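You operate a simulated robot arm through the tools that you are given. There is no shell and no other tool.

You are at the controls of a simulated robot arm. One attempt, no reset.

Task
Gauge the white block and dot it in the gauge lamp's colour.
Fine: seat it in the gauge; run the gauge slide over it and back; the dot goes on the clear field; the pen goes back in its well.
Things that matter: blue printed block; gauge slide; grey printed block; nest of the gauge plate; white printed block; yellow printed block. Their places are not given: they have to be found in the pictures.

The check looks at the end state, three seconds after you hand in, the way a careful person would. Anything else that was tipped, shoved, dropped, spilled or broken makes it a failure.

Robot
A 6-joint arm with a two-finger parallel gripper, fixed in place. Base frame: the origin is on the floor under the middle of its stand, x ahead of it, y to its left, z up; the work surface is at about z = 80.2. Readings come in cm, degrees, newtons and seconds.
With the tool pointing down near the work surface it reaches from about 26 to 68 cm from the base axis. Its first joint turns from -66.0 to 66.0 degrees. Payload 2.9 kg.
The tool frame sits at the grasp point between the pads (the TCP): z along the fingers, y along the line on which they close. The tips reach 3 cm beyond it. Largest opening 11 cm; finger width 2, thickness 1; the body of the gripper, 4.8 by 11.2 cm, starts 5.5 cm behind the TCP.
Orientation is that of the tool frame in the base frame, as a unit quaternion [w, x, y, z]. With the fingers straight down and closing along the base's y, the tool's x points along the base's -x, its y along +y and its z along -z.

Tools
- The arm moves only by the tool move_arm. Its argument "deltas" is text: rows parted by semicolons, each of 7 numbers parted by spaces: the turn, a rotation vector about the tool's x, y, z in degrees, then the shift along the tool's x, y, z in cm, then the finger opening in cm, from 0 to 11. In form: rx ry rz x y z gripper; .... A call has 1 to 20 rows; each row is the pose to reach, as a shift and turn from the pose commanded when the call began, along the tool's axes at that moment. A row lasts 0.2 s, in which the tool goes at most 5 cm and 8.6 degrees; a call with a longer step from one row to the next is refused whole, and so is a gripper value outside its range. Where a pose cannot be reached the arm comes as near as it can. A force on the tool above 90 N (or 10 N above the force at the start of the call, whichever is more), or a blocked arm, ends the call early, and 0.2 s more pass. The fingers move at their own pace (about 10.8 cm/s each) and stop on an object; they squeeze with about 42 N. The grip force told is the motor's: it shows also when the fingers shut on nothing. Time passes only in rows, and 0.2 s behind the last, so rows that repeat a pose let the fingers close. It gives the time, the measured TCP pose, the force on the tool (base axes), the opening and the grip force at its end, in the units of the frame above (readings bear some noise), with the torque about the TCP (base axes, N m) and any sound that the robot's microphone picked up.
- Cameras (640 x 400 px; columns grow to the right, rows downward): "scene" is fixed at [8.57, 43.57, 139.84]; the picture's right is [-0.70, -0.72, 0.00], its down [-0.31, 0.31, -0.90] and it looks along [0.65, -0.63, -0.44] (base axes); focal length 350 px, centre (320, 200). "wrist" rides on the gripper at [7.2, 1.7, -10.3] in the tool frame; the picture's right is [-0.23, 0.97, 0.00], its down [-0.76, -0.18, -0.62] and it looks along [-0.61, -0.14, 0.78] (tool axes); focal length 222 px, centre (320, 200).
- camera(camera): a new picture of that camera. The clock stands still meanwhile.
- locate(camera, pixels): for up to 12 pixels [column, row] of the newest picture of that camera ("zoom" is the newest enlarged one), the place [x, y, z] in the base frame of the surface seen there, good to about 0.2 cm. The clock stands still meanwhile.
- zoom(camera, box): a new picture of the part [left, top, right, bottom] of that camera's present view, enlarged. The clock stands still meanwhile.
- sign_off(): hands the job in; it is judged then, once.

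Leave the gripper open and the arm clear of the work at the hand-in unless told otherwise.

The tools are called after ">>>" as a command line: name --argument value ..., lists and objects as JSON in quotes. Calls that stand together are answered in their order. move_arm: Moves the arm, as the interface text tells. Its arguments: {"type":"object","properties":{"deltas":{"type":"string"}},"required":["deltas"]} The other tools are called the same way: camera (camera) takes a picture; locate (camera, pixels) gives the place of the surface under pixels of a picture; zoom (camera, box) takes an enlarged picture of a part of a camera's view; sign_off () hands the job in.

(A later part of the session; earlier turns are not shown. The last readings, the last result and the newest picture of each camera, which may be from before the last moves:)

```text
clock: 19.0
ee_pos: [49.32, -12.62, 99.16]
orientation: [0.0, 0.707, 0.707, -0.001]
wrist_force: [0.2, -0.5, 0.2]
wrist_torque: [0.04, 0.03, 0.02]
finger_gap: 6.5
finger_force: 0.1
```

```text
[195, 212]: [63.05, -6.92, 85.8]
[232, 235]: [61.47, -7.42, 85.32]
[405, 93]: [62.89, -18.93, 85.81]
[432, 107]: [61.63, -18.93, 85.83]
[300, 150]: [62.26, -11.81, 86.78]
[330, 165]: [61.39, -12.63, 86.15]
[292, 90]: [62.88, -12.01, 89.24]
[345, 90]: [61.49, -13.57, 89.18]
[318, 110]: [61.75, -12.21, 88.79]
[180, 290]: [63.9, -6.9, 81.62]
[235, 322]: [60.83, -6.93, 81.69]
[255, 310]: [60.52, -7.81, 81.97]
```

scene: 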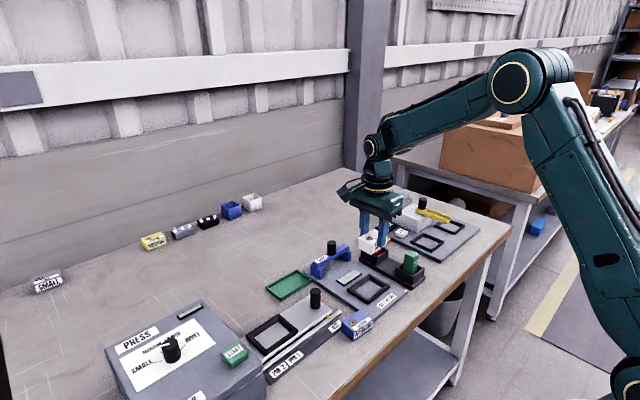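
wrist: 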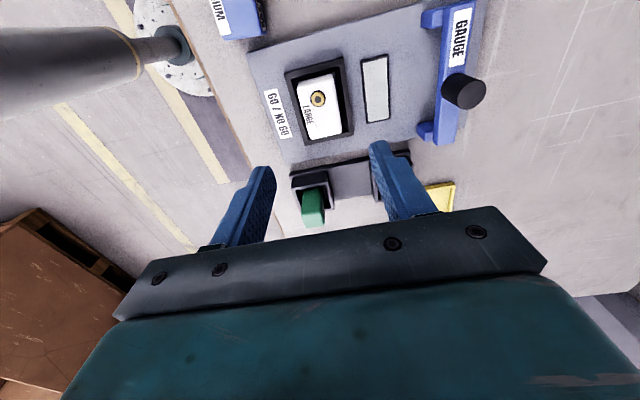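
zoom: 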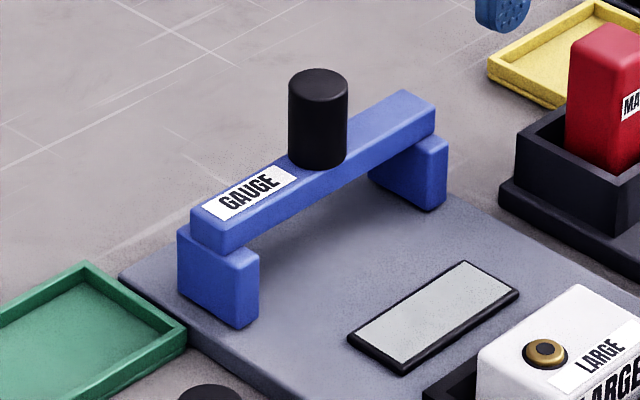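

The slide's legs are ≈3.3 cm long in x, the beam's underside ≈84.6 and the knob is about 2.1 cm across centred at (62.25,-12.93), top 89.25. I'll move above the knob, keeping the fingers closing along x.

>>> move_arm --deltas "0 0 0 0 2 0 6; 0 0 0 -0.05 4.5 0 6; 0 0 0 -0.1 7 0 6; 0 0 0 -0.14 9.5 0 6; 0 0 0 -0.14 11.8 1 6; 0 0 0 -0.14 12.85 3 6; 0 0 0 -0.14 12.85 5 6; 0 0 0 -0.14 12.85 5 6"

>>> camera --camera "wrist"

>>> zoom --camera "scene" --box '[290, 210, 400, 300]'

```text
clock: 20.8
ee_pos: [62.42, -12.79, 94.35]
orientation: [0.0, 0.707, 0.707, 0.0]
wrist_force: [0.1, 0.2, -0.2]
wrist_torque: [-0.01, -0.02, 0.0]
finger_gap: 6.0
finger_force: 0.0
```

```text
taken
```

wrist: 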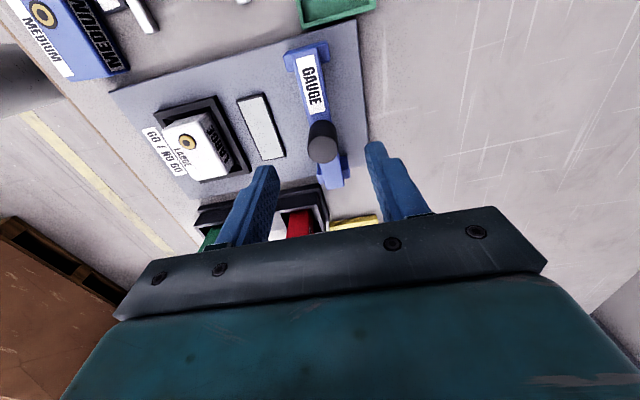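

```text
4.44 times, centred on (345, 255) of scene
```

zoom: 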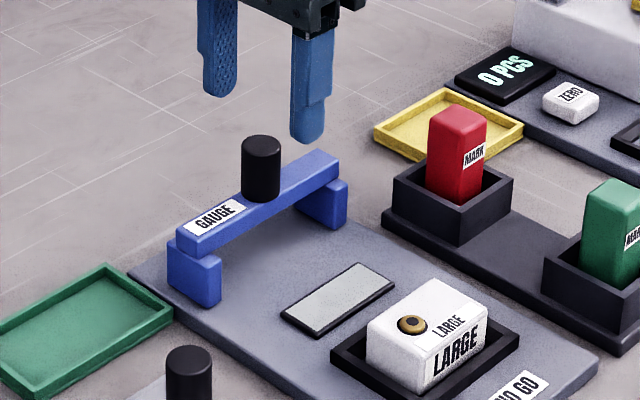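

I'll confirm the knob's centre from the wrist view (around (322,140)).

>>> zoom --camera "wrist" --box '[280, 95, 376, 195]'

>>> locate --camera "zoom" --pixels '[[320, 200], [270, 215], [375, 215], [320, 240], [320, 175], [285, 170], [365, 170], [300, 120], [310, 60], [390, 330]]'

```text
4.00 times, centred on (328, 145) of wrist
```

zoom: 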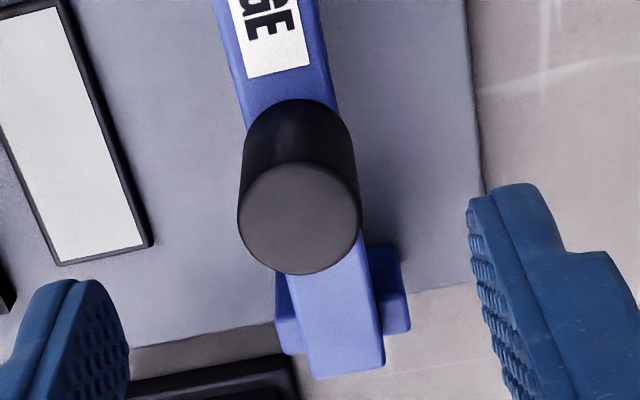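

```text
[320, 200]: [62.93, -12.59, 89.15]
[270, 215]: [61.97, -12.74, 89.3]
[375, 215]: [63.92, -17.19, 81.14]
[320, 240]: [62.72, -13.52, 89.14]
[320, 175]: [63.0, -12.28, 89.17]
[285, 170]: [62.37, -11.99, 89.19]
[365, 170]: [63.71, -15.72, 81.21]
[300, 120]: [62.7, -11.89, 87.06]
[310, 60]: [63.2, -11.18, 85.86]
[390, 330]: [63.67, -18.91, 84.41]
```

>>> locate --camera "zoom" --pixels '[[300, 217], [242, 215], [357, 207], [300, 168], [302, 270], [300, 230], [340, 350], [315, 370], [375, 358]]'

```text
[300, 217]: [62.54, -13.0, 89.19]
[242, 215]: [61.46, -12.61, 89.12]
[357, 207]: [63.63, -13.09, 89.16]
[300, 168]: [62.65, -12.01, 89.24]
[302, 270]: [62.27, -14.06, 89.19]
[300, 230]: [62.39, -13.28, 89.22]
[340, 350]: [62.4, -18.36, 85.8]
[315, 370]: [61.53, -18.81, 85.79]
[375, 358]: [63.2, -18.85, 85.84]
```

The knob's centre is ≈(62.4,-13.0), top 89.2. I'll descend 5.1 cm so the fingertips stop at ≈86.2, just above the beam (85.8), then close on the knob.

>>> move_arm --deltas "0 0 0 0 0.12 1.5 6; 0 0 0 0 0.12 3 6; 0 0 0 0 0.12 4.2 6; 0 0 0 0 0.12 5.1 6; 0 0 0 0 0.12 5.1 6; 0 0 0 0 0.12 5.1 4; 0 0 0 0 0.12 5.1 2.8; 0 0 0 0 0.12 5.1 1.5; 0 0 0 0 0.12 5.1 1.5"

>>> camera --camera "wrist"

>>> zoom --camera "scene" --box '[290, 210, 400, 300]'

```text
clock: 22.8
ee_pos: [62.44, -12.83, 89.26]
orientation: [0.0, 0.707, 0.707, 0.0]
wrist_force: [-0.7, 0.5, -2.6]
wrist_torque: [0.0, -0.62, -0.05]
finger_gap: 2.34
finger_force: 45.0
```

```text
taken
```

wrist: 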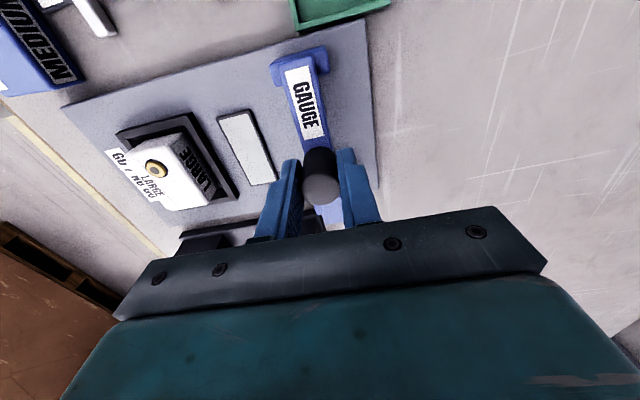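

```text
4.44 times, centred on (345, 255) of scene
```

zoom: 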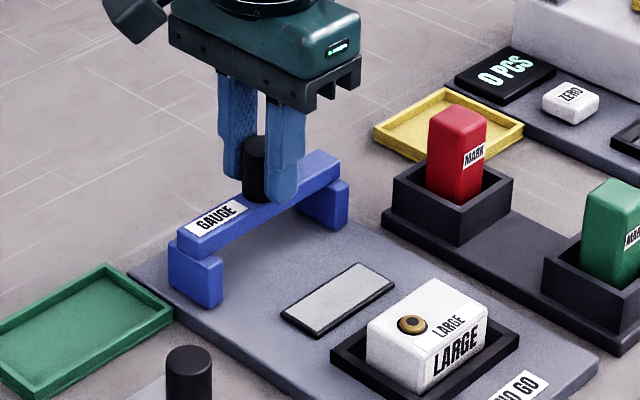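

The knob is gripped (gap 2.34 cm). I'll drag the slide toward -x (tool -y) in 1 cm rows: first 7 cm, stopping before the block.

>>> move_arm --deltas "0 0 0 0 -0.4 0 1.5; 0 0 0 0 -1.2 0 1.5; 0 0 0 0 -2.2 0 1.5; 0 0 0 0 -3.2 0 1.5; 0 0 0 0 -4.2 0 1.5; 0 0 0 0 -5.2 0 1.5; 0 0 0 0 -6.2 0 1.5; 0 0 0 0 -7 0 1.5; 0 0 0 0 -7 0 1.5"

>>> zoom --camera "scene" --box '[290, 210, 400, 300]'

>>> camera --camera "wrist"

```text
clock: 24.8
ee_pos: [55.26, -12.84, 89.28]
orientation: [-0.001, 0.707, 0.707, 0.0]
wrist_force: [-0.7, 10.3, 1.8]
wrist_torque: [-0.5, -0.66, -0.16]
finger_gap: 2.35
finger_force: 44.9
```

```text
4.44 times, centred on (345, 255) of scene
```

zoom: 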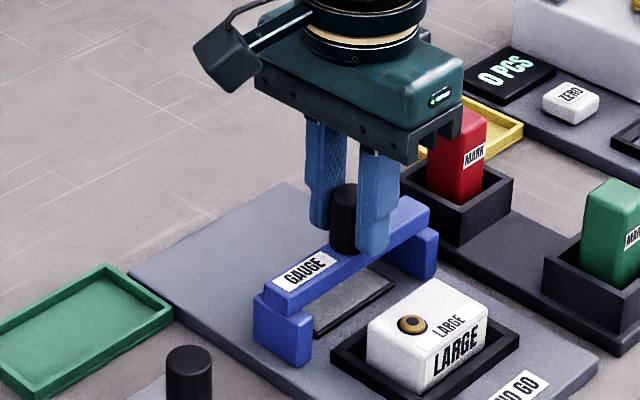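

```text
taken
```

wrist: 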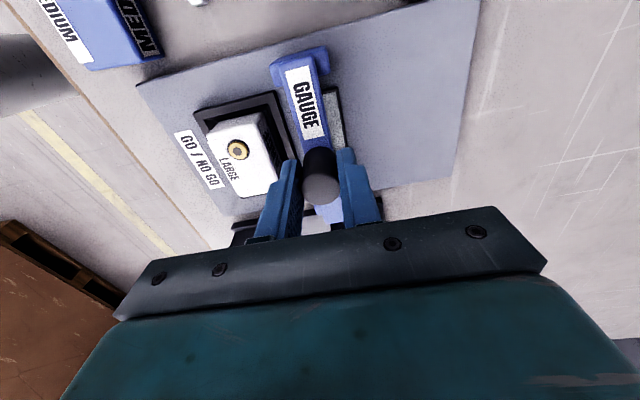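

The slide moves smoothly; a side force of 10 N in y suggests my path is ~0.1 cm off in y, so I'll ease +0.1 in y. Next, I'll slide over the block in 0.5 cm rows, up to about x=50.

>>> move_arm --deltas "0 0 0 0.05 -0.4 0 1.5; 0 0 0 0.1 -1 0 1.5; 0 0 0 0.1 -1.6 0 1.5; 0 0 0 0.1 -2.2 0 1.5; 0 0 0 0.1 -2.8 0 1.5; 0 0 0 0.1 -3.4 0 1.5; 0 0 0 0.1 -4 0 1.5; 0 0 0 0.1 -4 0 1.5"

>>> zoom --camera "scene" --box '[310, 220, 420, 310]'

>>> camera --camera "wrist"

```text
clock: 26.6
ee_pos: [51.49, -12.9, 89.24]
orientation: [-0.002, 0.707, 0.707, -0.001]
wrist_force: [-1.2, -5.7, -30.3]
wrist_torque: [-0.75, -0.85, -0.15]
finger_gap: 2.34
finger_force: 45.5
```

```text
4.44 times, centred on (365, 265) of scene
```

zoom: 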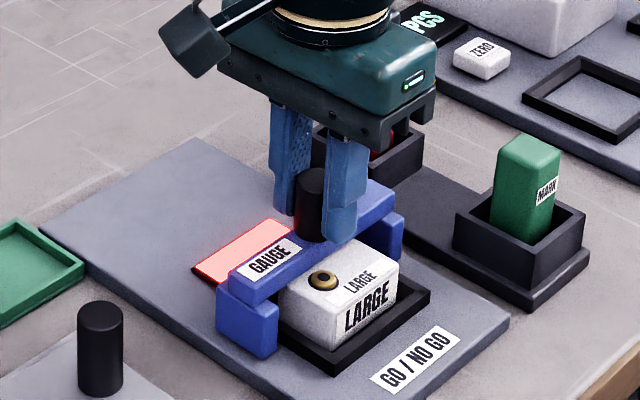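

```text
taken
```

wrist: 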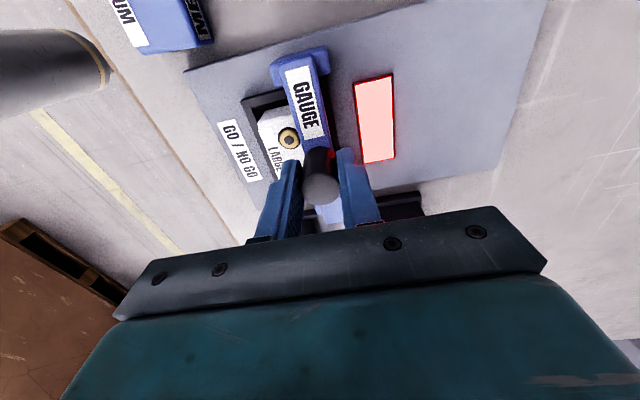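

The lamp has turned red as the slide reached the block. A -30 N vertical pull suggests the guide holds the slide a touch lower than my path, so I'll ease down 0.12 cm and continue carefully.

>>> move_arm --deltas "0 0 0 -0.03 0 0.06 1.5; 0 0 0 -0.03 -0.3 0.12 1.5; 0 0 0 -0.03 -0.6 0.12 1.5; 0 0 0 -0.03 -0.6 0.12 1.5"

```text
clock: 27.6
ee_pos: [51.1, -12.9, 89.29]
orientation: [0.003, 0.706, 0.708, 0.003]
wrist_force: [31.6, -2.7, -27.0]
wrist_torque: [0.38, 0.65, 0.01]
finger_gap: 2.35
finger_force: 45.1
```

Now there's a +31.6 N resistance in x. I'll look closely before pushing further.

>>> zoom --camera "scene" --box '[335, 240, 415, 305]'

>>> zoom --camera "wrist" --box '[220, 40, 400, 220]'

```text
6.15 times, centred on (375, 272) of scene
```

zoom: 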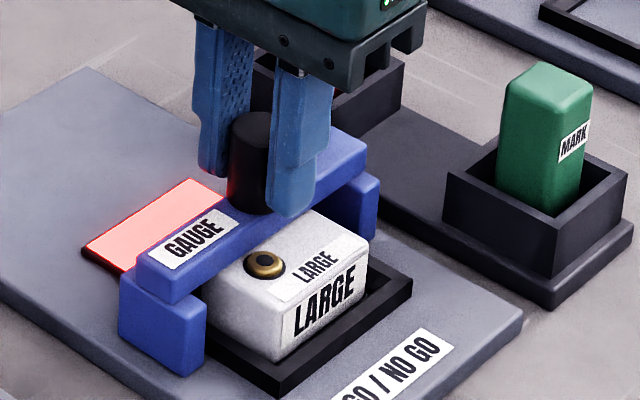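

```text
2.22 times, centred on (310, 130) of wrist
```

zoom: 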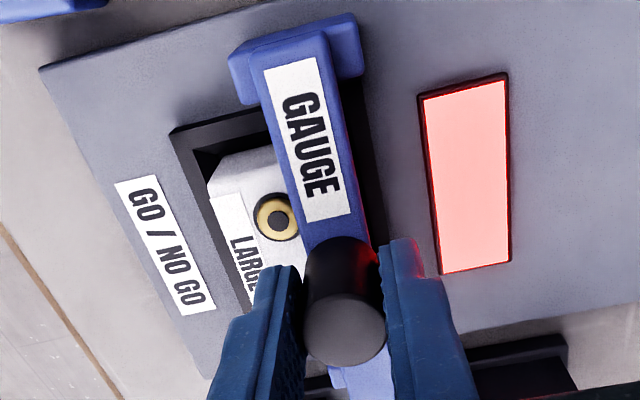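

The beam is right behind the raised gold bushing. I'll locate the beam's leading face and the bushing to see whether they touch.

>>> zoom --camera "scene" --box '[353, 270, 393, 295]'

>>> locate --camera "zoom" --pixels '[[320, 120], [300, 200], [320, 200], [345, 210], [280, 190], [200, 180], [400, 100], [240, 150], [350, 150], [250, 185], [420, 130], [310, 160]]'

```text
16.00 times, centred on (373, 282) of scene
```

zoom: 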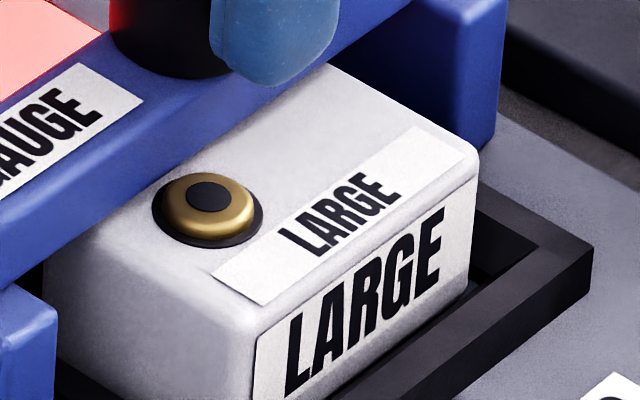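

```text
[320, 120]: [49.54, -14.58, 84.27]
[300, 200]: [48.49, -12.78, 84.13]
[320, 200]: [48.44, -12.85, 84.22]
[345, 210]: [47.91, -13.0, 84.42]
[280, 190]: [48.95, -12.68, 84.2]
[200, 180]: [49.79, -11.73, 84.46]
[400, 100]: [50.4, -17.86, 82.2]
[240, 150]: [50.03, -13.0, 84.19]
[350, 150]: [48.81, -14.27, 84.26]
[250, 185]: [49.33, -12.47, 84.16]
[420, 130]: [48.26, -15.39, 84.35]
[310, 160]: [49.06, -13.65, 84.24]
```

>>> locate --camera "zoom" --pixels '[[120, 190], [60, 230], [100, 200], [150, 165], [200, 135], [150, 140], [120, 130], [300, 70], [165, 200], [175, 185], [190, 180], [210, 240]]'

```text
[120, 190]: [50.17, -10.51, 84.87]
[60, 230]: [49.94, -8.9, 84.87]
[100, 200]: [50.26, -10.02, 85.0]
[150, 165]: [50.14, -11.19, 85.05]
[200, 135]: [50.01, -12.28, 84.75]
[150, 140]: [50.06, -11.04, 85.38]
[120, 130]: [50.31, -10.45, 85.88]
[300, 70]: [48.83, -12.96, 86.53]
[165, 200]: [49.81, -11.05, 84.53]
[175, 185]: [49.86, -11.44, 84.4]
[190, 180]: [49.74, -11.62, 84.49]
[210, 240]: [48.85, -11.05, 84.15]
```

The beam's front face (x≈50.1) is almost against the bushing's dome (≈49.85). I'll back off 0.6 cm to see how the forces react before deciding.

>>> move_arm --deltas "0 0 0 0 0.3 0 1.5; 0 0 0 0 0.6 0 1.5; 0 0 0 0 0.6 0 1.5; 0 0 0 0 0.6 0 1.5"

```text
clock: 28.6
ee_pos: [51.4, -12.85, 89.23]
orientation: [-0.001, 0.707, 0.707, 0.0]
wrist_force: [-1.3, 7.8, 18.4]
wrist_torque: [0.6, 0.93, -0.06]
finger_gap: 2.33
finger_force: 45.4
```

With the z eased, forces flip (+18 N), so the slide runs on a guide that fixes its height and side position. I'll trim z by -0.04 and y by +0.04 and advance again in small rows, watching the x force.

>>> move_arm --deltas "0 0 0 0.04 0 -0.04 1.5; 0 0 0 0.04 -0.2 -0.04 1.5; 0 0 0 0.04 -0.3 -0.04 1.5; 0 0 0 0.04 -0.3 -0.04 1.5"

```text
clock: 29.6
ee_pos: [51.18, -12.74, 89.32]
orientation: [0.002, 0.707, 0.707, 0.001]
wrist_force: [12.5, 2.1, 18.1]
wrist_torque: [0.22, 0.49, -0.02]
finger_gap: 2.35
finger_force: 45.1
```

>>> zoom --camera "scene" --box '[353, 270, 393, 295]'

>>> zoom --camera "wrist" --box '[260, 90, 340, 170]'

```text
16.00 times, centred on (373, 282) of scene
```

zoom: 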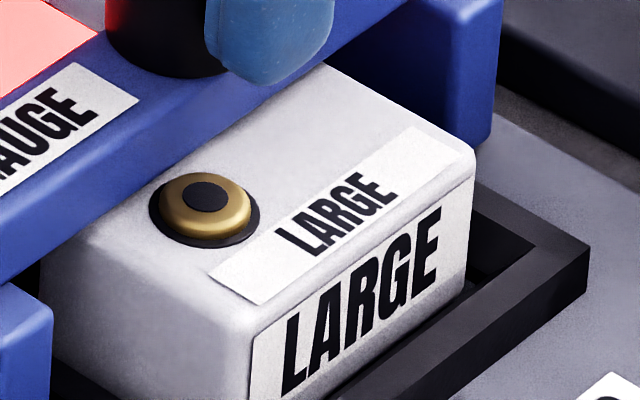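

```text
5.00 times, centred on (300, 130) of wrist
```

zoom: 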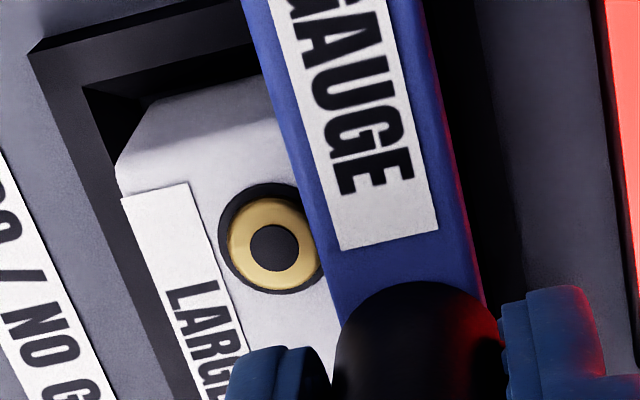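

The beam's lower edge rests against the proud gold bushing: the gauge physically stops there and the lamp is red (NO GO). Forcing it would be wrong, so I'll bring the slide back toward its home, restoring my original z and y path.

>>> move_arm --deltas "0 0 0 0 0.4 -0.04 1.5; 0 0 0 -0.02 1.2 -0.06 1.5; 0 0 0 -0.04 2.2 -0.08 1.5; 0 0 0 -0.05 3.2 -0.08 1.5; 0 0 0 -0.05 4.2 -0.08 1.5; 0 0 0 -0.06 5.2 -0.08 1.5; 0 0 0 -0.07 6.2 -0.08 1.5; 0 0 0 -0.08 7.2 -0.08 1.5; 0 0 0 -0.09 8.2 -0.08 1.5; 0 0 0 -0.1 9.2 -0.08 1.5; 0 0 0 -0.11 10.2 -0.08 1.5; 0 0 0 -0.11 10.8 -0.08 1.5; 0 0 0 -0.11 11.1 -0.08 1.5; 0 0 0 -0.11 11.1 -0.08 1.5"

>>> zoom --camera "scene" --box '[290, 210, 400, 300]'

>>> camera --camera "wrist"

```text
clock: 32.6
ee_pos: [62.1, -12.83, 89.23]
orientation: [0.0, 0.707, 0.707, 0.0]
wrist_force: [1.2, 12.2, 8.1]
wrist_torque: [-0.48, 0.22, -0.1]
finger_gap: 2.34
finger_force: 45.2
```

```text
4.44 times, centred on (345, 255) of scene
```

zoom: 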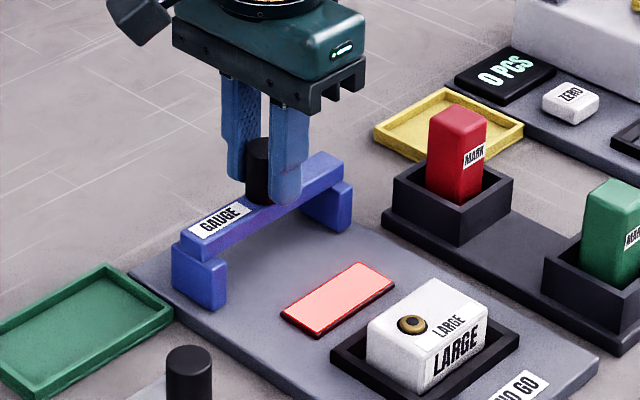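

```text
taken
```

wrist: 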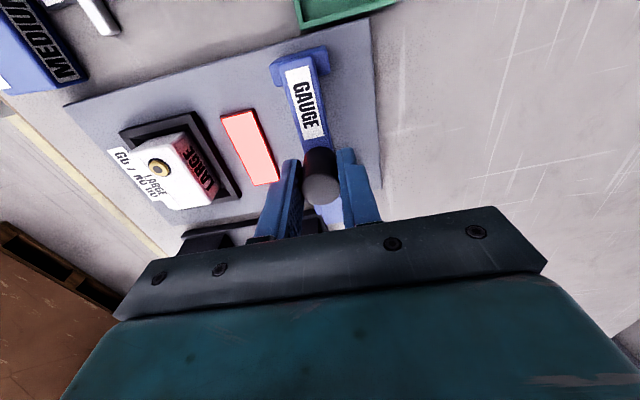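

The lamp stays red (latched). The slide is about 0.2 cm short of home; I'll finish that, then open the fingers and rise clear.

>>> move_arm --deltas "0 0 0 0.04 0.1 0 1.5; 0 0 0 0.06 0.22 0 1.5; 0 0 0 0.06 0.22 0 1.5; 0 0 0 0.06 0.22 0 1.5"

```text
clock: 33.6
ee_pos: [62.31, -12.92, 89.19]
orientation: [0.0, 0.707, 0.707, 0.0]
wrist_force: [-0.2, 10.8, 12.8]
wrist_torque: [0.25, 0.66, 0.1]
finger_gap: 2.36
finger_force: 44.6
```

Home reached with no x load. I'll open the fingers slowly and rise straight up.

>>> move_arm --deltas "0 0 0 0 0 0 2.6; 0 0 0 0 0 0 4; 0 0 0 0 0 0 6; 0 0 0 0 0 0 6; 0 0 0 0 0 -1 6; 0 0 0 0 0 -3 6; 0 0 0 0 0 -5 6; 0 0 0 0 0 -8 6; 0 0 0 0 0 -10 6; 0 0 0 0 0 -10 6"

>>> camera --camera "scene"

>>> zoom --camera "scene" --box '[290, 210, 400, 300]'

>>> camera --camera "wrist"

```text
clock: 35.8
ee_pos: [62.21, -12.7, 99.35]
orientation: [0.0, 0.707, 0.707, 0.001]
wrist_force: [0.5, 0.2, -0.7]
wrist_torque: [-0.01, 0.02, 0.03]
finger_gap: 5.99
finger_force: 0.0
```

```text
taken
```

scene: 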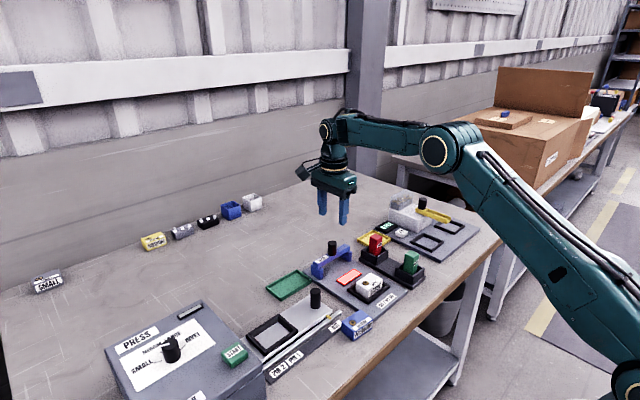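

```text
4.44 times, centred on (345, 255) of scene
```

zoom: 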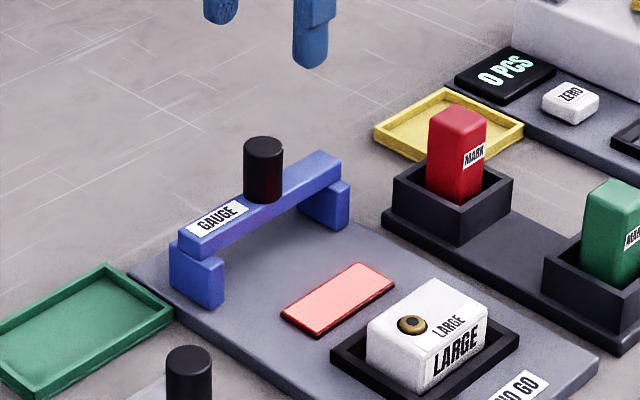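

```text
taken
```

wrist: 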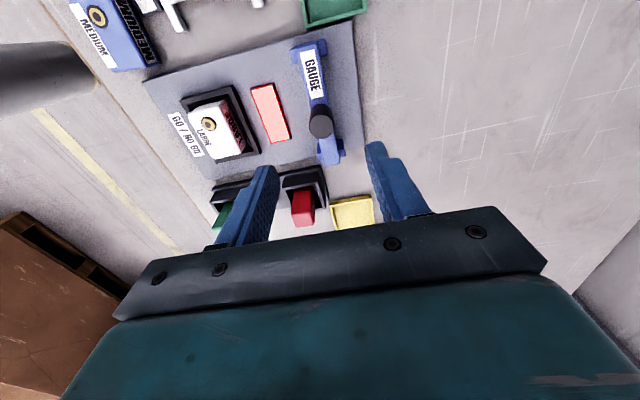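

The slide is near its home. I'll take the same zoom as before to compare its pixel position with the starting one (leg corner was at about (258,310), knob top at (318,80)).

>>> zoom --camera "scene" --box '[300, 230, 364, 290]'

>>> locate --camera "zoom" --pixels '[[260, 228], [300, 207], [340, 185], [380, 160], [195, 212], [292, 90], [345, 90], [250, 275], [240, 320], [430, 180]]'

```text
6.67 times, centred on (332, 260) of scene
```

zoom: 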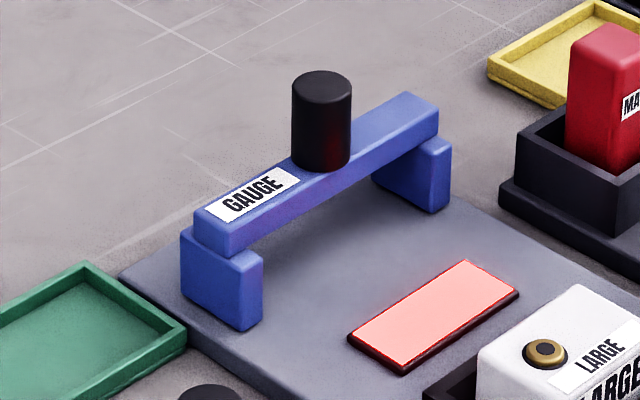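

```text
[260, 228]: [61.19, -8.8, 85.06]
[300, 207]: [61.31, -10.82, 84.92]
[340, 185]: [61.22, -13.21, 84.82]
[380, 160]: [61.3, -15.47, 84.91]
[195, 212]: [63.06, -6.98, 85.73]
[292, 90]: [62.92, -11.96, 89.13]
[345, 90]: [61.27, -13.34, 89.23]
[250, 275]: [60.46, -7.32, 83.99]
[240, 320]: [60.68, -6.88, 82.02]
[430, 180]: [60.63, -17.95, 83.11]
```

The slide is parked about 0.2 cm short of where it started. I'll re-grip the knob once with the tool 0.17 cm further in +x to bring it fully home, then release.

>>> move_arm --deltas "0 0 0 0 0.17 2 6; 0 0 0 0 0.17 5 6; 0 0 0 0 0.17 7.5 6; 0 0 0 0 0.17 9 6; 0 0 0 0 0.17 9.9 6; 0 0 0 0 0.17 9.9 6; 0 0 0 0 0.17 9.9 4; 0 0 0 0 0.17 9.9 2.6; 0 0 0 0 0.17 9.9 1.8; 0 0 0 0 0.17 9.9 1.8; 0 0 0 0 0.2 9.9 1.8"

```text
clock: 38.2
ee_pos: [62.57, -12.86, 89.34]
orientation: [0.0, 0.707, 0.707, 0.0]
wrist_force: [-0.6, 1.6, -2.9]
wrist_torque: [-0.1, -0.65, -0.07]
finger_gap: 2.33
finger_force: 45.1
```

Gripped at x≈62.57 with small forces. I'll release and rise again.

>>> move_arm --deltas "0 0 0 0 0 0 2.6; 0 0 0 0 0 0 4; 0 0 0 0 0 0 6; 0 0 0 0 0 0 6; 0 0 0 0 0 -1 6; 0 0 0 0 0 -3 6; 0 0 0 0 0 -5 6; 0 0 0 0 0 -8 6; 0 0 0 0 0 -10 6; 0 0 0 0 0 -10 6"

>>> zoom --camera "scene" --box '[300, 230, 364, 290]'

>>> locate --camera "zoom" --pixels '[[260, 228], [300, 207], [340, 185], [380, 160], [195, 212], [292, 90], [345, 90]]'

>>> zoom --camera "scene" --box '[355, 225, 435, 290]'

```text
clock: 40.4
ee_pos: [62.54, -12.99, 99.31]
orientation: [0.0, 0.707, 0.707, 0.0]
wrist_force: [0.3, 0.3, 0.3]
wrist_torque: [-0.02, -0.01, 0.0]
finger_gap: 5.99
finger_force: 0.0
```

```text
6.67 times, centred on (332, 260) of scene
```

zoom: 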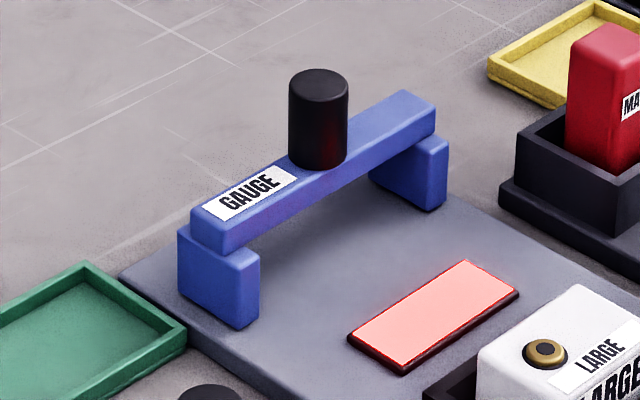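

```text
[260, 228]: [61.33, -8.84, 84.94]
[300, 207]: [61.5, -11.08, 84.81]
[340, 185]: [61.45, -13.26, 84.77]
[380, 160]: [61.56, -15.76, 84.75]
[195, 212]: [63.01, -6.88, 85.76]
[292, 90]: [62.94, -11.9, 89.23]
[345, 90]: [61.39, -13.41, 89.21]
```

```text
6.15 times, centred on (395, 258) of scene
```

zoom: 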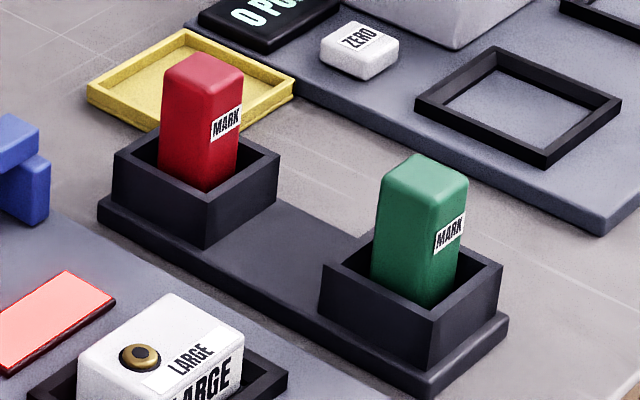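

The slide's pixels now match the starting picture exactly, and the lamp is red. Next is the red marker; I'll zoom in on it and measure pen and well.

>>> zoom --camera "scene" --box '[363, 228, 403, 270]'

>>> locate --camera "zoom" --pixels '[[305, 35], [245, 65], [320, 95], [372, 55], [310, 60], [230, 180], [300, 220], [360, 180], [140, 180], [285, 245], [425, 165], [270, 120]]'

>>> camera --camera "wrist"

```text
9.52 times, centred on (383, 249) of scene
```

zoom: 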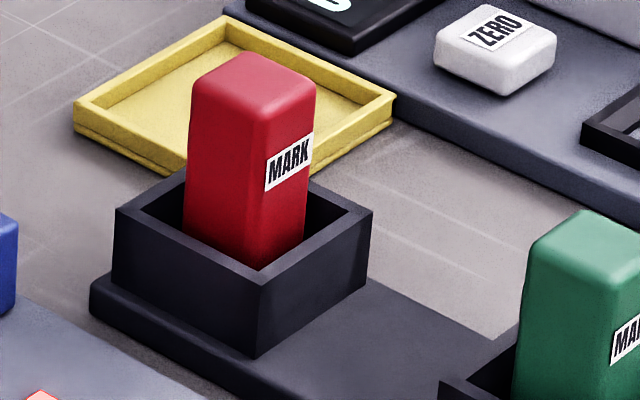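

```text
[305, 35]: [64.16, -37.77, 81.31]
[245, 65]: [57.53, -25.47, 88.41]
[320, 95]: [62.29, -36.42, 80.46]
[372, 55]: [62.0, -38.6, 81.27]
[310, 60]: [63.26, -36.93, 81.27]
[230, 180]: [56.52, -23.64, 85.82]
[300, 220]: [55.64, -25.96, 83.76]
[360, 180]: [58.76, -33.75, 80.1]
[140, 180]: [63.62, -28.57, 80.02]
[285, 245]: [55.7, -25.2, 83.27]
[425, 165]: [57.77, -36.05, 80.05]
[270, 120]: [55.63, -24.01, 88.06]
```

```text
taken
```

wrist: 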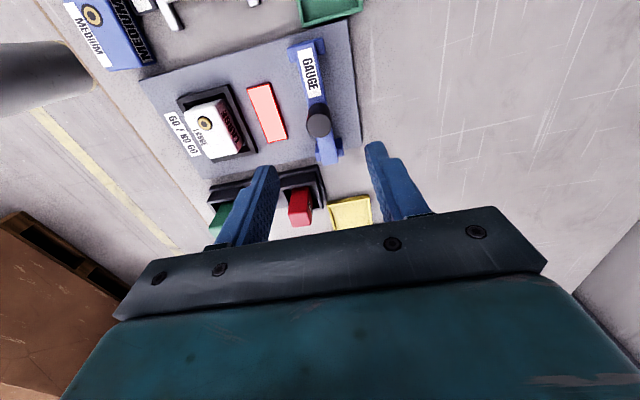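

I'll locate the pen's top corners and the well's rim corners.

>>> locate --camera "zoom" --pixels '[[240, 57], [200, 88], [307, 82], [268, 106], [250, 80], [118, 212], [256, 275], [368, 213], [182, 172], [140, 214], [256, 265], [345, 210]]'

>>> locate --camera "zoom" --pixels '[[190, 215], [255, 260], [245, 150], [255, 180], [305, 150], [250, 240], [300, 235], [200, 130], [285, 120], [350, 225], [200, 250], [310, 255]]'

```text
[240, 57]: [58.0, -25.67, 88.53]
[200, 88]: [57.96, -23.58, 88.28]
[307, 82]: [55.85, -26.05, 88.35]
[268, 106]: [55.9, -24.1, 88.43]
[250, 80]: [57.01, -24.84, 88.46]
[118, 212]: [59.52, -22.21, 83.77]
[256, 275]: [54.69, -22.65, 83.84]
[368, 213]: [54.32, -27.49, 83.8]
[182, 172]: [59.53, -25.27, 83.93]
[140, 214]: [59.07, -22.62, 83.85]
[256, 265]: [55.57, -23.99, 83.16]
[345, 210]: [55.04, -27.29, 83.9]
```

```text
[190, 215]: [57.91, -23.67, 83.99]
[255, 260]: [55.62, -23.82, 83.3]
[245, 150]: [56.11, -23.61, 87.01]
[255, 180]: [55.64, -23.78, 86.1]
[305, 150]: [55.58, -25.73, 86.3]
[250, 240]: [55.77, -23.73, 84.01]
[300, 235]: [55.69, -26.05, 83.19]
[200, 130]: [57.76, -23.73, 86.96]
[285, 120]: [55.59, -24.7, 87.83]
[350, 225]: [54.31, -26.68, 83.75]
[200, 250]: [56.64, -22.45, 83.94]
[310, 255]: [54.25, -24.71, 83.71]
```

The red pen is square, ≈2.5 cm wide, aligned with the axes, centred near (56.9,-24.95), top 88.45; its well rim is at z≈83.85. I'll move above it and check with the wrist camera.

>>> move_arm --deltas "0 0 0 -2 -1 0 6; 0 0 0 -4.5 -2.1 0 6; 0 0 0 -7 -3.3 0 6; 0 0 0 -9.5 -4.5 0 6; 0 0 0 -11.3 -5.3 0 6; 0 0 0 -12.08 -5.69 1.5 6; 0 0 0 -12.08 -5.69 3.3 6; 0 0 0 -12.08 -5.69 3.3 6"

>>> camera --camera "wrist"

>>> zoom --camera "wrist" --box '[280, 95, 376, 195]'

```text
clock: 42.2
ee_pos: [56.57, -24.95, 95.88]
orientation: [0.0, 0.708, 0.707, 0.0]
wrist_force: [-0.1, -0.3, 0.8]
wrist_torque: [0.0, -0.01, -0.01]
finger_gap: 5.99
finger_force: 0.0
```

```text
taken
```

wrist: 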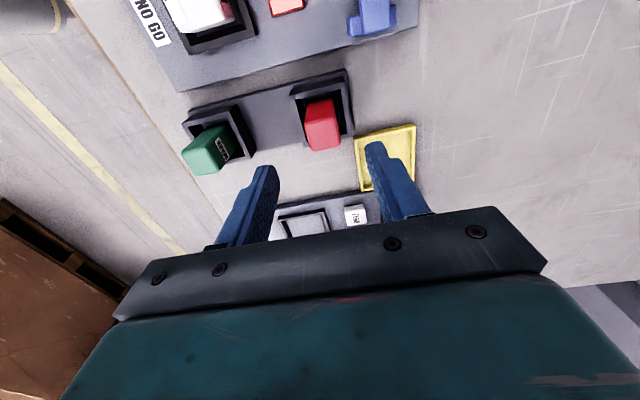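

```text
4.00 times, centred on (328, 145) of wrist
```

zoom: 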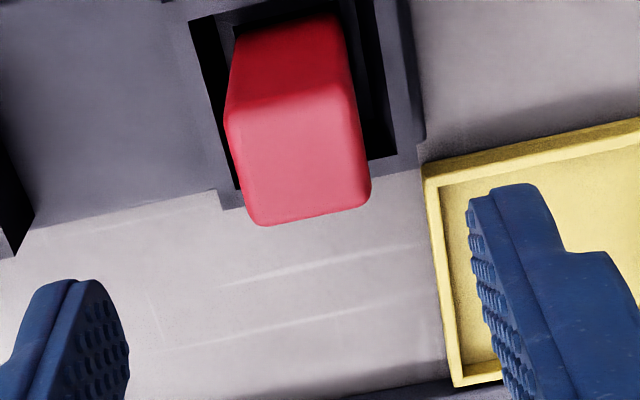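

>>> locate --camera "zoom" --pixels '[[298, 160], [240, 120], [345, 95], [255, 215], [362, 198], [235, 170], [355, 140], [310, 205], [290, 105], [200, 40], [395, 40], [405, 150]]'

```text
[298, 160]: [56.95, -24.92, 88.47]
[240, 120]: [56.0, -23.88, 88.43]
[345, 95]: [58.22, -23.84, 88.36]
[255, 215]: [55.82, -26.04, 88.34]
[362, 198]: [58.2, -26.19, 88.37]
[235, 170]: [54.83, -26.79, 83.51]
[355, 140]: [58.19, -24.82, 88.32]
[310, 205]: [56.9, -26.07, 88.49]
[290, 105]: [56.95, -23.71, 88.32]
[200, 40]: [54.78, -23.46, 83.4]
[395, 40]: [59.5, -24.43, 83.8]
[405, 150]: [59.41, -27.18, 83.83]
```

Pen centre ≈(57.0,-24.95), matching the tool position. I'll descend so the fingertips are at ≈84.4 (just above the well rim at 83.85), without closing yet.

>>> move_arm --deltas "0 0 0 0 0.08 2 6; 0 0 0 0 0.08 4 6; 0 0 0 0 0.08 6 6; 0 0 0 0 0.08 7.5 6; 0 0 0 0 0.08 8.3 6; 0 0 0 0 0.08 8.6 6; 0 0 0 0 0.08 8.6 6"

>>> zoom --camera "scene" --box '[350, 220, 420, 270]'

>>> camera --camera "wrist"

```text
clock: 43.8
ee_pos: [56.98, -24.88, 87.44]
orientation: [0.0, 0.707, 0.707, 0.0]
wrist_force: [-0.5, -0.2, -0.9]
wrist_torque: [0.01, 0.01, 0.0]
finger_gap: 6.01
finger_force: 0.1
```

```text
8.00 times, centred on (385, 245) of scene
```

zoom: 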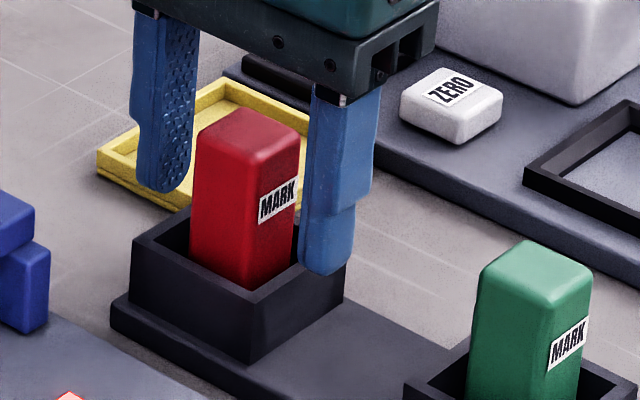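

```text
taken
```

wrist: 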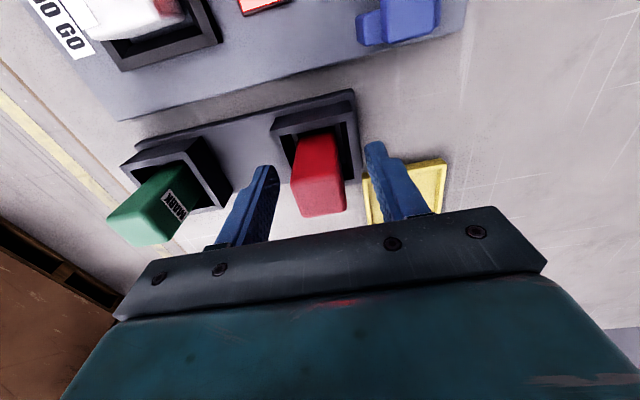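

The fingers straddle the red pen above the rim. I'll close on it.

>>> move_arm --deltas "0 0 0 0 0 0 4.5; 0 0 0 0 0 0 3.2; 0 0 0 0 0 0 2.4; 0 0 0 0 0 0 1.5; 0 0 0 0 0 0 1.5; 0 0 0 0 0 0 1.5"

>>> zoom --camera "scene" --box '[350, 220, 420, 270]'

```text
clock: 45.2
ee_pos: [56.93, -24.91, 87.42]
orientation: [0.0, 0.707, 0.707, 0.0]
wrist_force: [0.9, -0.2, 0.0]
wrist_torque: [0.0, -0.01, -0.02]
finger_gap: 2.72
finger_force: 41.7
```

```text
8.00 times, centred on (385, 245) of scene
```

zoom: 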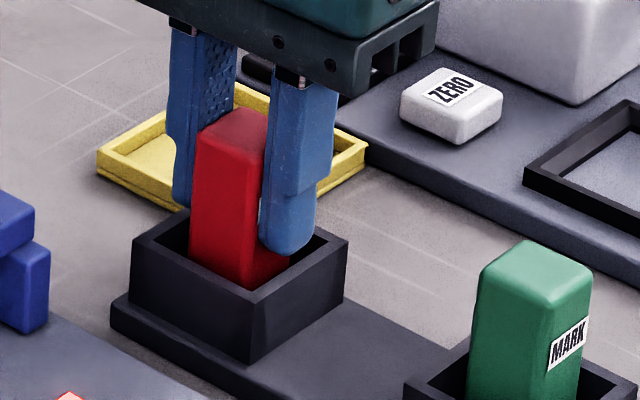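

Pen gripped (2.72 cm, 42 N) at TCP (56.98,-24.95,87.42). I'll lift it straight up 9 cm and look at its tip.

>>> move_arm --deltas "0 0 0 0 0 -0.5 1.5; 0 0 0 0 0 -1.5 1.5; 0 0 0 0 0 -2.5 1.5; 0 0 0 0 0 -4 1.5; 0 0 0 0 0 -6 1.5; 0 0 0 0 0 -8 1.5; 0 0 0 0 0 -9 1.5; 0 0 0 0 0 -9 1.5"

>>> zoom --camera "scene" --box '[340, 190, 420, 270]'

>>> camera --camera "wrist"

```text
clock: 47.0
ee_pos: [57.13, -24.92, 96.53]
orientation: [0.0, 0.708, 0.707, 0.001]
wrist_force: [0.4, -0.5, -0.3]
wrist_torque: [0.0, 0.01, 0.01]
finger_gap: 2.71
finger_force: 42.1
```

```text
5.00 times, centred on (380, 230) of scene
```

zoom: 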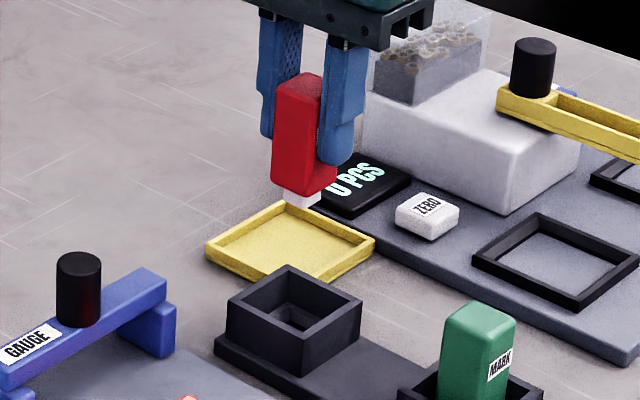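

```text
taken
```

wrist: 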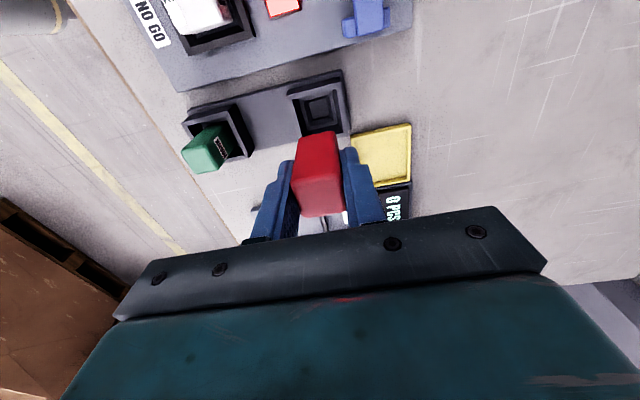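

The pen has a red body with a smaller white tip below, and the well has a matching smaller recess. I'll zoom in and measure the tip.

>>> zoom --camera "scene" --box '[364, 200, 404, 240]'

>>> locate --camera "zoom" --pixels '[[195, 270], [255, 300], [225, 340], [260, 325], [300, 305], [240, 350], [215, 325], [330, 320], [200, 240], [170, 260], [245, 315], [265, 340]]'

```text
10.00 times, centred on (384, 220) of scene
```

zoom: 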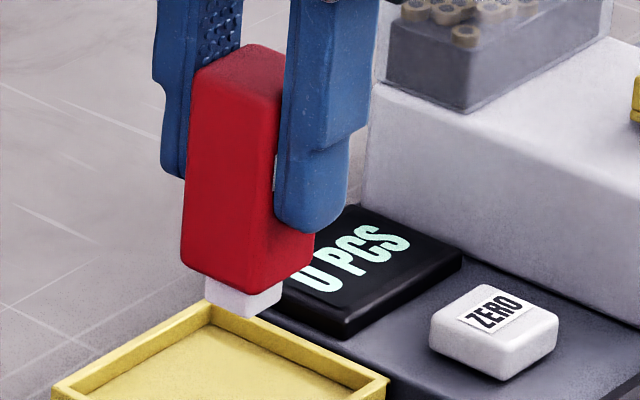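

```text
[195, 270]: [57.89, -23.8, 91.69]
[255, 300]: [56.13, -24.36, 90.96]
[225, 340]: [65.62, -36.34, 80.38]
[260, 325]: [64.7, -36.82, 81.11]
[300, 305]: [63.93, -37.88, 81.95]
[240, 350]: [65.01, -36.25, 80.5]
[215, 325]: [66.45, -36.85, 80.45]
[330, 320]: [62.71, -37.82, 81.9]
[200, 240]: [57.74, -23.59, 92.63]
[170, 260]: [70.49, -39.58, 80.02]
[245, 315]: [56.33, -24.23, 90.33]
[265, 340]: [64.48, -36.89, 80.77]
```

>>> locate --camera "zoom" --pixels '[[210, 295], [215, 300], [230, 305], [245, 314], [248, 300], [275, 295], [265, 305], [208, 280], [247, 292], [280, 288], [250, 285], [235, 309]]'

```text
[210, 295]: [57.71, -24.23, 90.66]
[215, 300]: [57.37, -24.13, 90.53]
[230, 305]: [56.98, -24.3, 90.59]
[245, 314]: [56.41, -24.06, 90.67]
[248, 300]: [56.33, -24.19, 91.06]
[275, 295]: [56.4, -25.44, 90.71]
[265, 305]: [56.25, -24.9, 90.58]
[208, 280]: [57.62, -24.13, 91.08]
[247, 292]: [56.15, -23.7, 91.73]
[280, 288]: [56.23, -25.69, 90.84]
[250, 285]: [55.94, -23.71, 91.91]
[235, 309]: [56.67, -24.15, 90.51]
```

The tip is ≈1.5 cm square, centred under the TCP, its bottom ≈6.05 cm below the TCP. I'll re-measure the block's top face and its clear field before dotting.

>>> zoom --camera "scene" --box '[353, 270, 393, 295]'

>>> locate --camera "zoom" --pixels '[[215, 275], [300, 205], [420, 125], [325, 70], [80, 215], [250, 170], [310, 145], [210, 195], [255, 185], [430, 150], [300, 110], [280, 130]]'

```text
16.00 times, centred on (373, 282) of scene
```

zoom: 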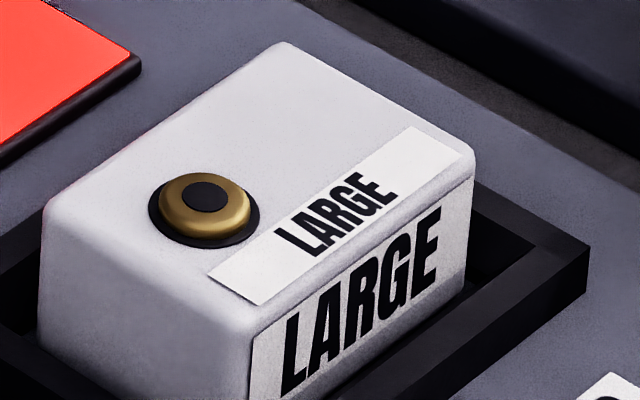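

```text
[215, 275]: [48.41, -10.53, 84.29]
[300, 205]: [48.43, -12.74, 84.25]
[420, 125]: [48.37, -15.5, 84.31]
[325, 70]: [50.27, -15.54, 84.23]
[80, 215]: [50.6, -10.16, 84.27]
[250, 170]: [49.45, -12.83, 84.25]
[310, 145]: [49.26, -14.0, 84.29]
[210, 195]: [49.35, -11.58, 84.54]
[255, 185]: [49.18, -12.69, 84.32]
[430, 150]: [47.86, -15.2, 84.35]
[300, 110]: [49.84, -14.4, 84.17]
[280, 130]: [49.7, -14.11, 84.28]
```

The block hasn't moved; the clear field spans x≈48.4–51.2, y≈-12.4 to -15.7. I'll carry the pen to above (49.85,-14.1) and lower to about 1.5 cm above the block.

>>> move_arm --deltas "0 0 0 1.5 -1 0 1.5; 0 0 0 3.5 -2.3 0 1.5; 0 0 0 5.5 -3.6 0 1.5; 0 0 0 7.5 -5 0 1.5; 0 0 0 9.5 -6.3 0 1.5; 0 0 0 10.85 -7.13 0.5 1.5; 0 0 0 10.85 -7.13 2 1.5; 0 0 0 10.85 -7.13 3.5 1.5; 0 0 0 10.85 -7.13 4.6 1.5; 0 0 0 10.85 -7.13 4.6 1.5"

>>> zoom --camera "scene" --box '[340, 250, 404, 300]'

>>> camera --camera "wrist"

```text
clock: 49.2
ee_pos: [49.89, -13.98, 91.98]
orientation: [0.0, 0.708, 0.707, 0.001]
wrist_force: [-0.2, 0.3, -0.6]
wrist_torque: [-0.01, -0.01, 0.02]
finger_gap: 2.73
finger_force: 41.8
```

```text
8.00 times, centred on (372, 275) of scene
```

zoom: 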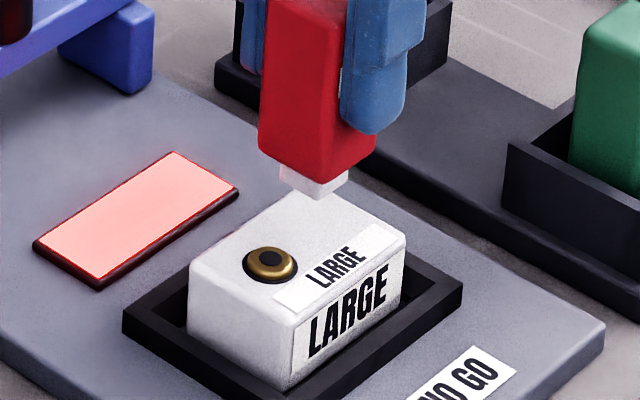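

```text
taken
```

wrist: 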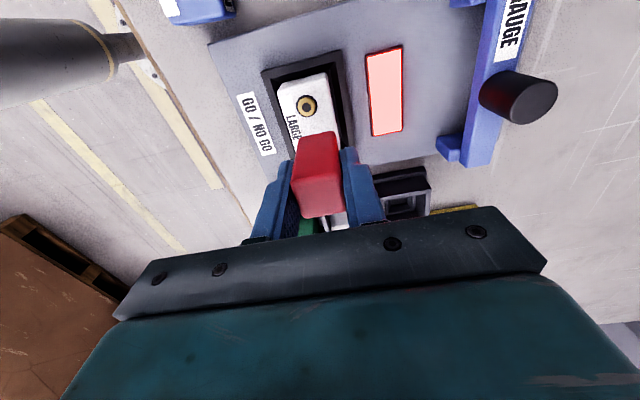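

I'll locate the tip's faces here to check where the dot will fall.

>>> locate --camera "zoom" --pixels '[[284, 175], [300, 185], [315, 195], [325, 188], [343, 178], [316, 185], [260, 150], [315, 170], [372, 150], [350, 240], [330, 215], [290, 220]]'

```text
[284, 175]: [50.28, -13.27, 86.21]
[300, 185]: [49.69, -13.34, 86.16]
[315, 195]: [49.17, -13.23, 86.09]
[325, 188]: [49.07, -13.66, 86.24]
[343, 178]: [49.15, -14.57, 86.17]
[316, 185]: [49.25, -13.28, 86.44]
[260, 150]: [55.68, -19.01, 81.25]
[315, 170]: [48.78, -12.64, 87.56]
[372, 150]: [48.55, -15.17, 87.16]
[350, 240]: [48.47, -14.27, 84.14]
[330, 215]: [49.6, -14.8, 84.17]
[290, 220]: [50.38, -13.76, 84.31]
```

The tip covers x 49.1–50.55, y -13.3 to -14.8, all inside the clear field; its bottom is ≈1.75 cm above the block. I'll lower 1.4 cm and read the force.

>>> move_arm --deltas "0 0 0 0 0 0.5 1.5; 0 0 0 0 0 0.9 1.5; 0 0 0 0 0 1.2 1.5; 0 0 0 0 0 1.4 1.5; 0 0 0 0 0 1.4 1.5"

>>> zoom --camera "scene" --box '[353, 265, 393, 295]'

```text
clock: 50.4
ee_pos: [49.83, -14.14, 90.47]
orientation: [0.0, 0.707, 0.707, -0.001]
wrist_force: [-0.1, 0.8, 0.5]
wrist_torque: [0.0, -0.03, 0.03]
finger_gap: 2.72
finger_force: 41.8
```

```text
13.33 times, centred on (373, 280) of scene
```

zoom: 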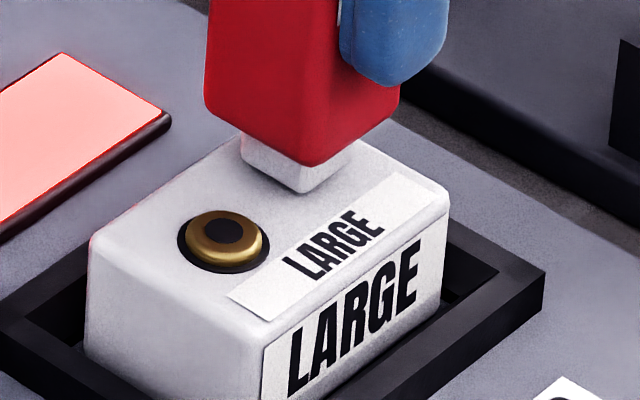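

The tip is just above the clear field, no contact yet. I'll step down 0.1 cm at a time.

>>> move_arm --deltas "0 0 0 0 0 0.1 1.5; 0 0 0 0 0 0.15 1.5; 0 0 0 0 0 0.15 1.5"

```text
clock: 51.2
ee_pos: [49.77, -14.04, 90.41]
orientation: [-0.001, 0.707, 0.707, 0.0]
wrist_force: [-0.5, 0.8, -0.3]
wrist_torque: [0.03, 0.01, 0.03]
finger_gap: 2.7
finger_force: 42.0
```

>>> move_arm --deltas "0 0 0 0 0 0.05 1.5; 0 0 0 0 0 0.1 1.5; 0 0 0 0 0 0.1 1.5"

```text
clock: 52.0
ee_pos: [49.9, -14.12, 90.39]
orientation: [0.002, 0.706, 0.708, 0.001]
wrist_force: [-4.0, 1.6, 16.3]
wrist_torque: [0.13, 0.29, 0.01]
finger_gap: 2.71
finger_force: 42.0
```

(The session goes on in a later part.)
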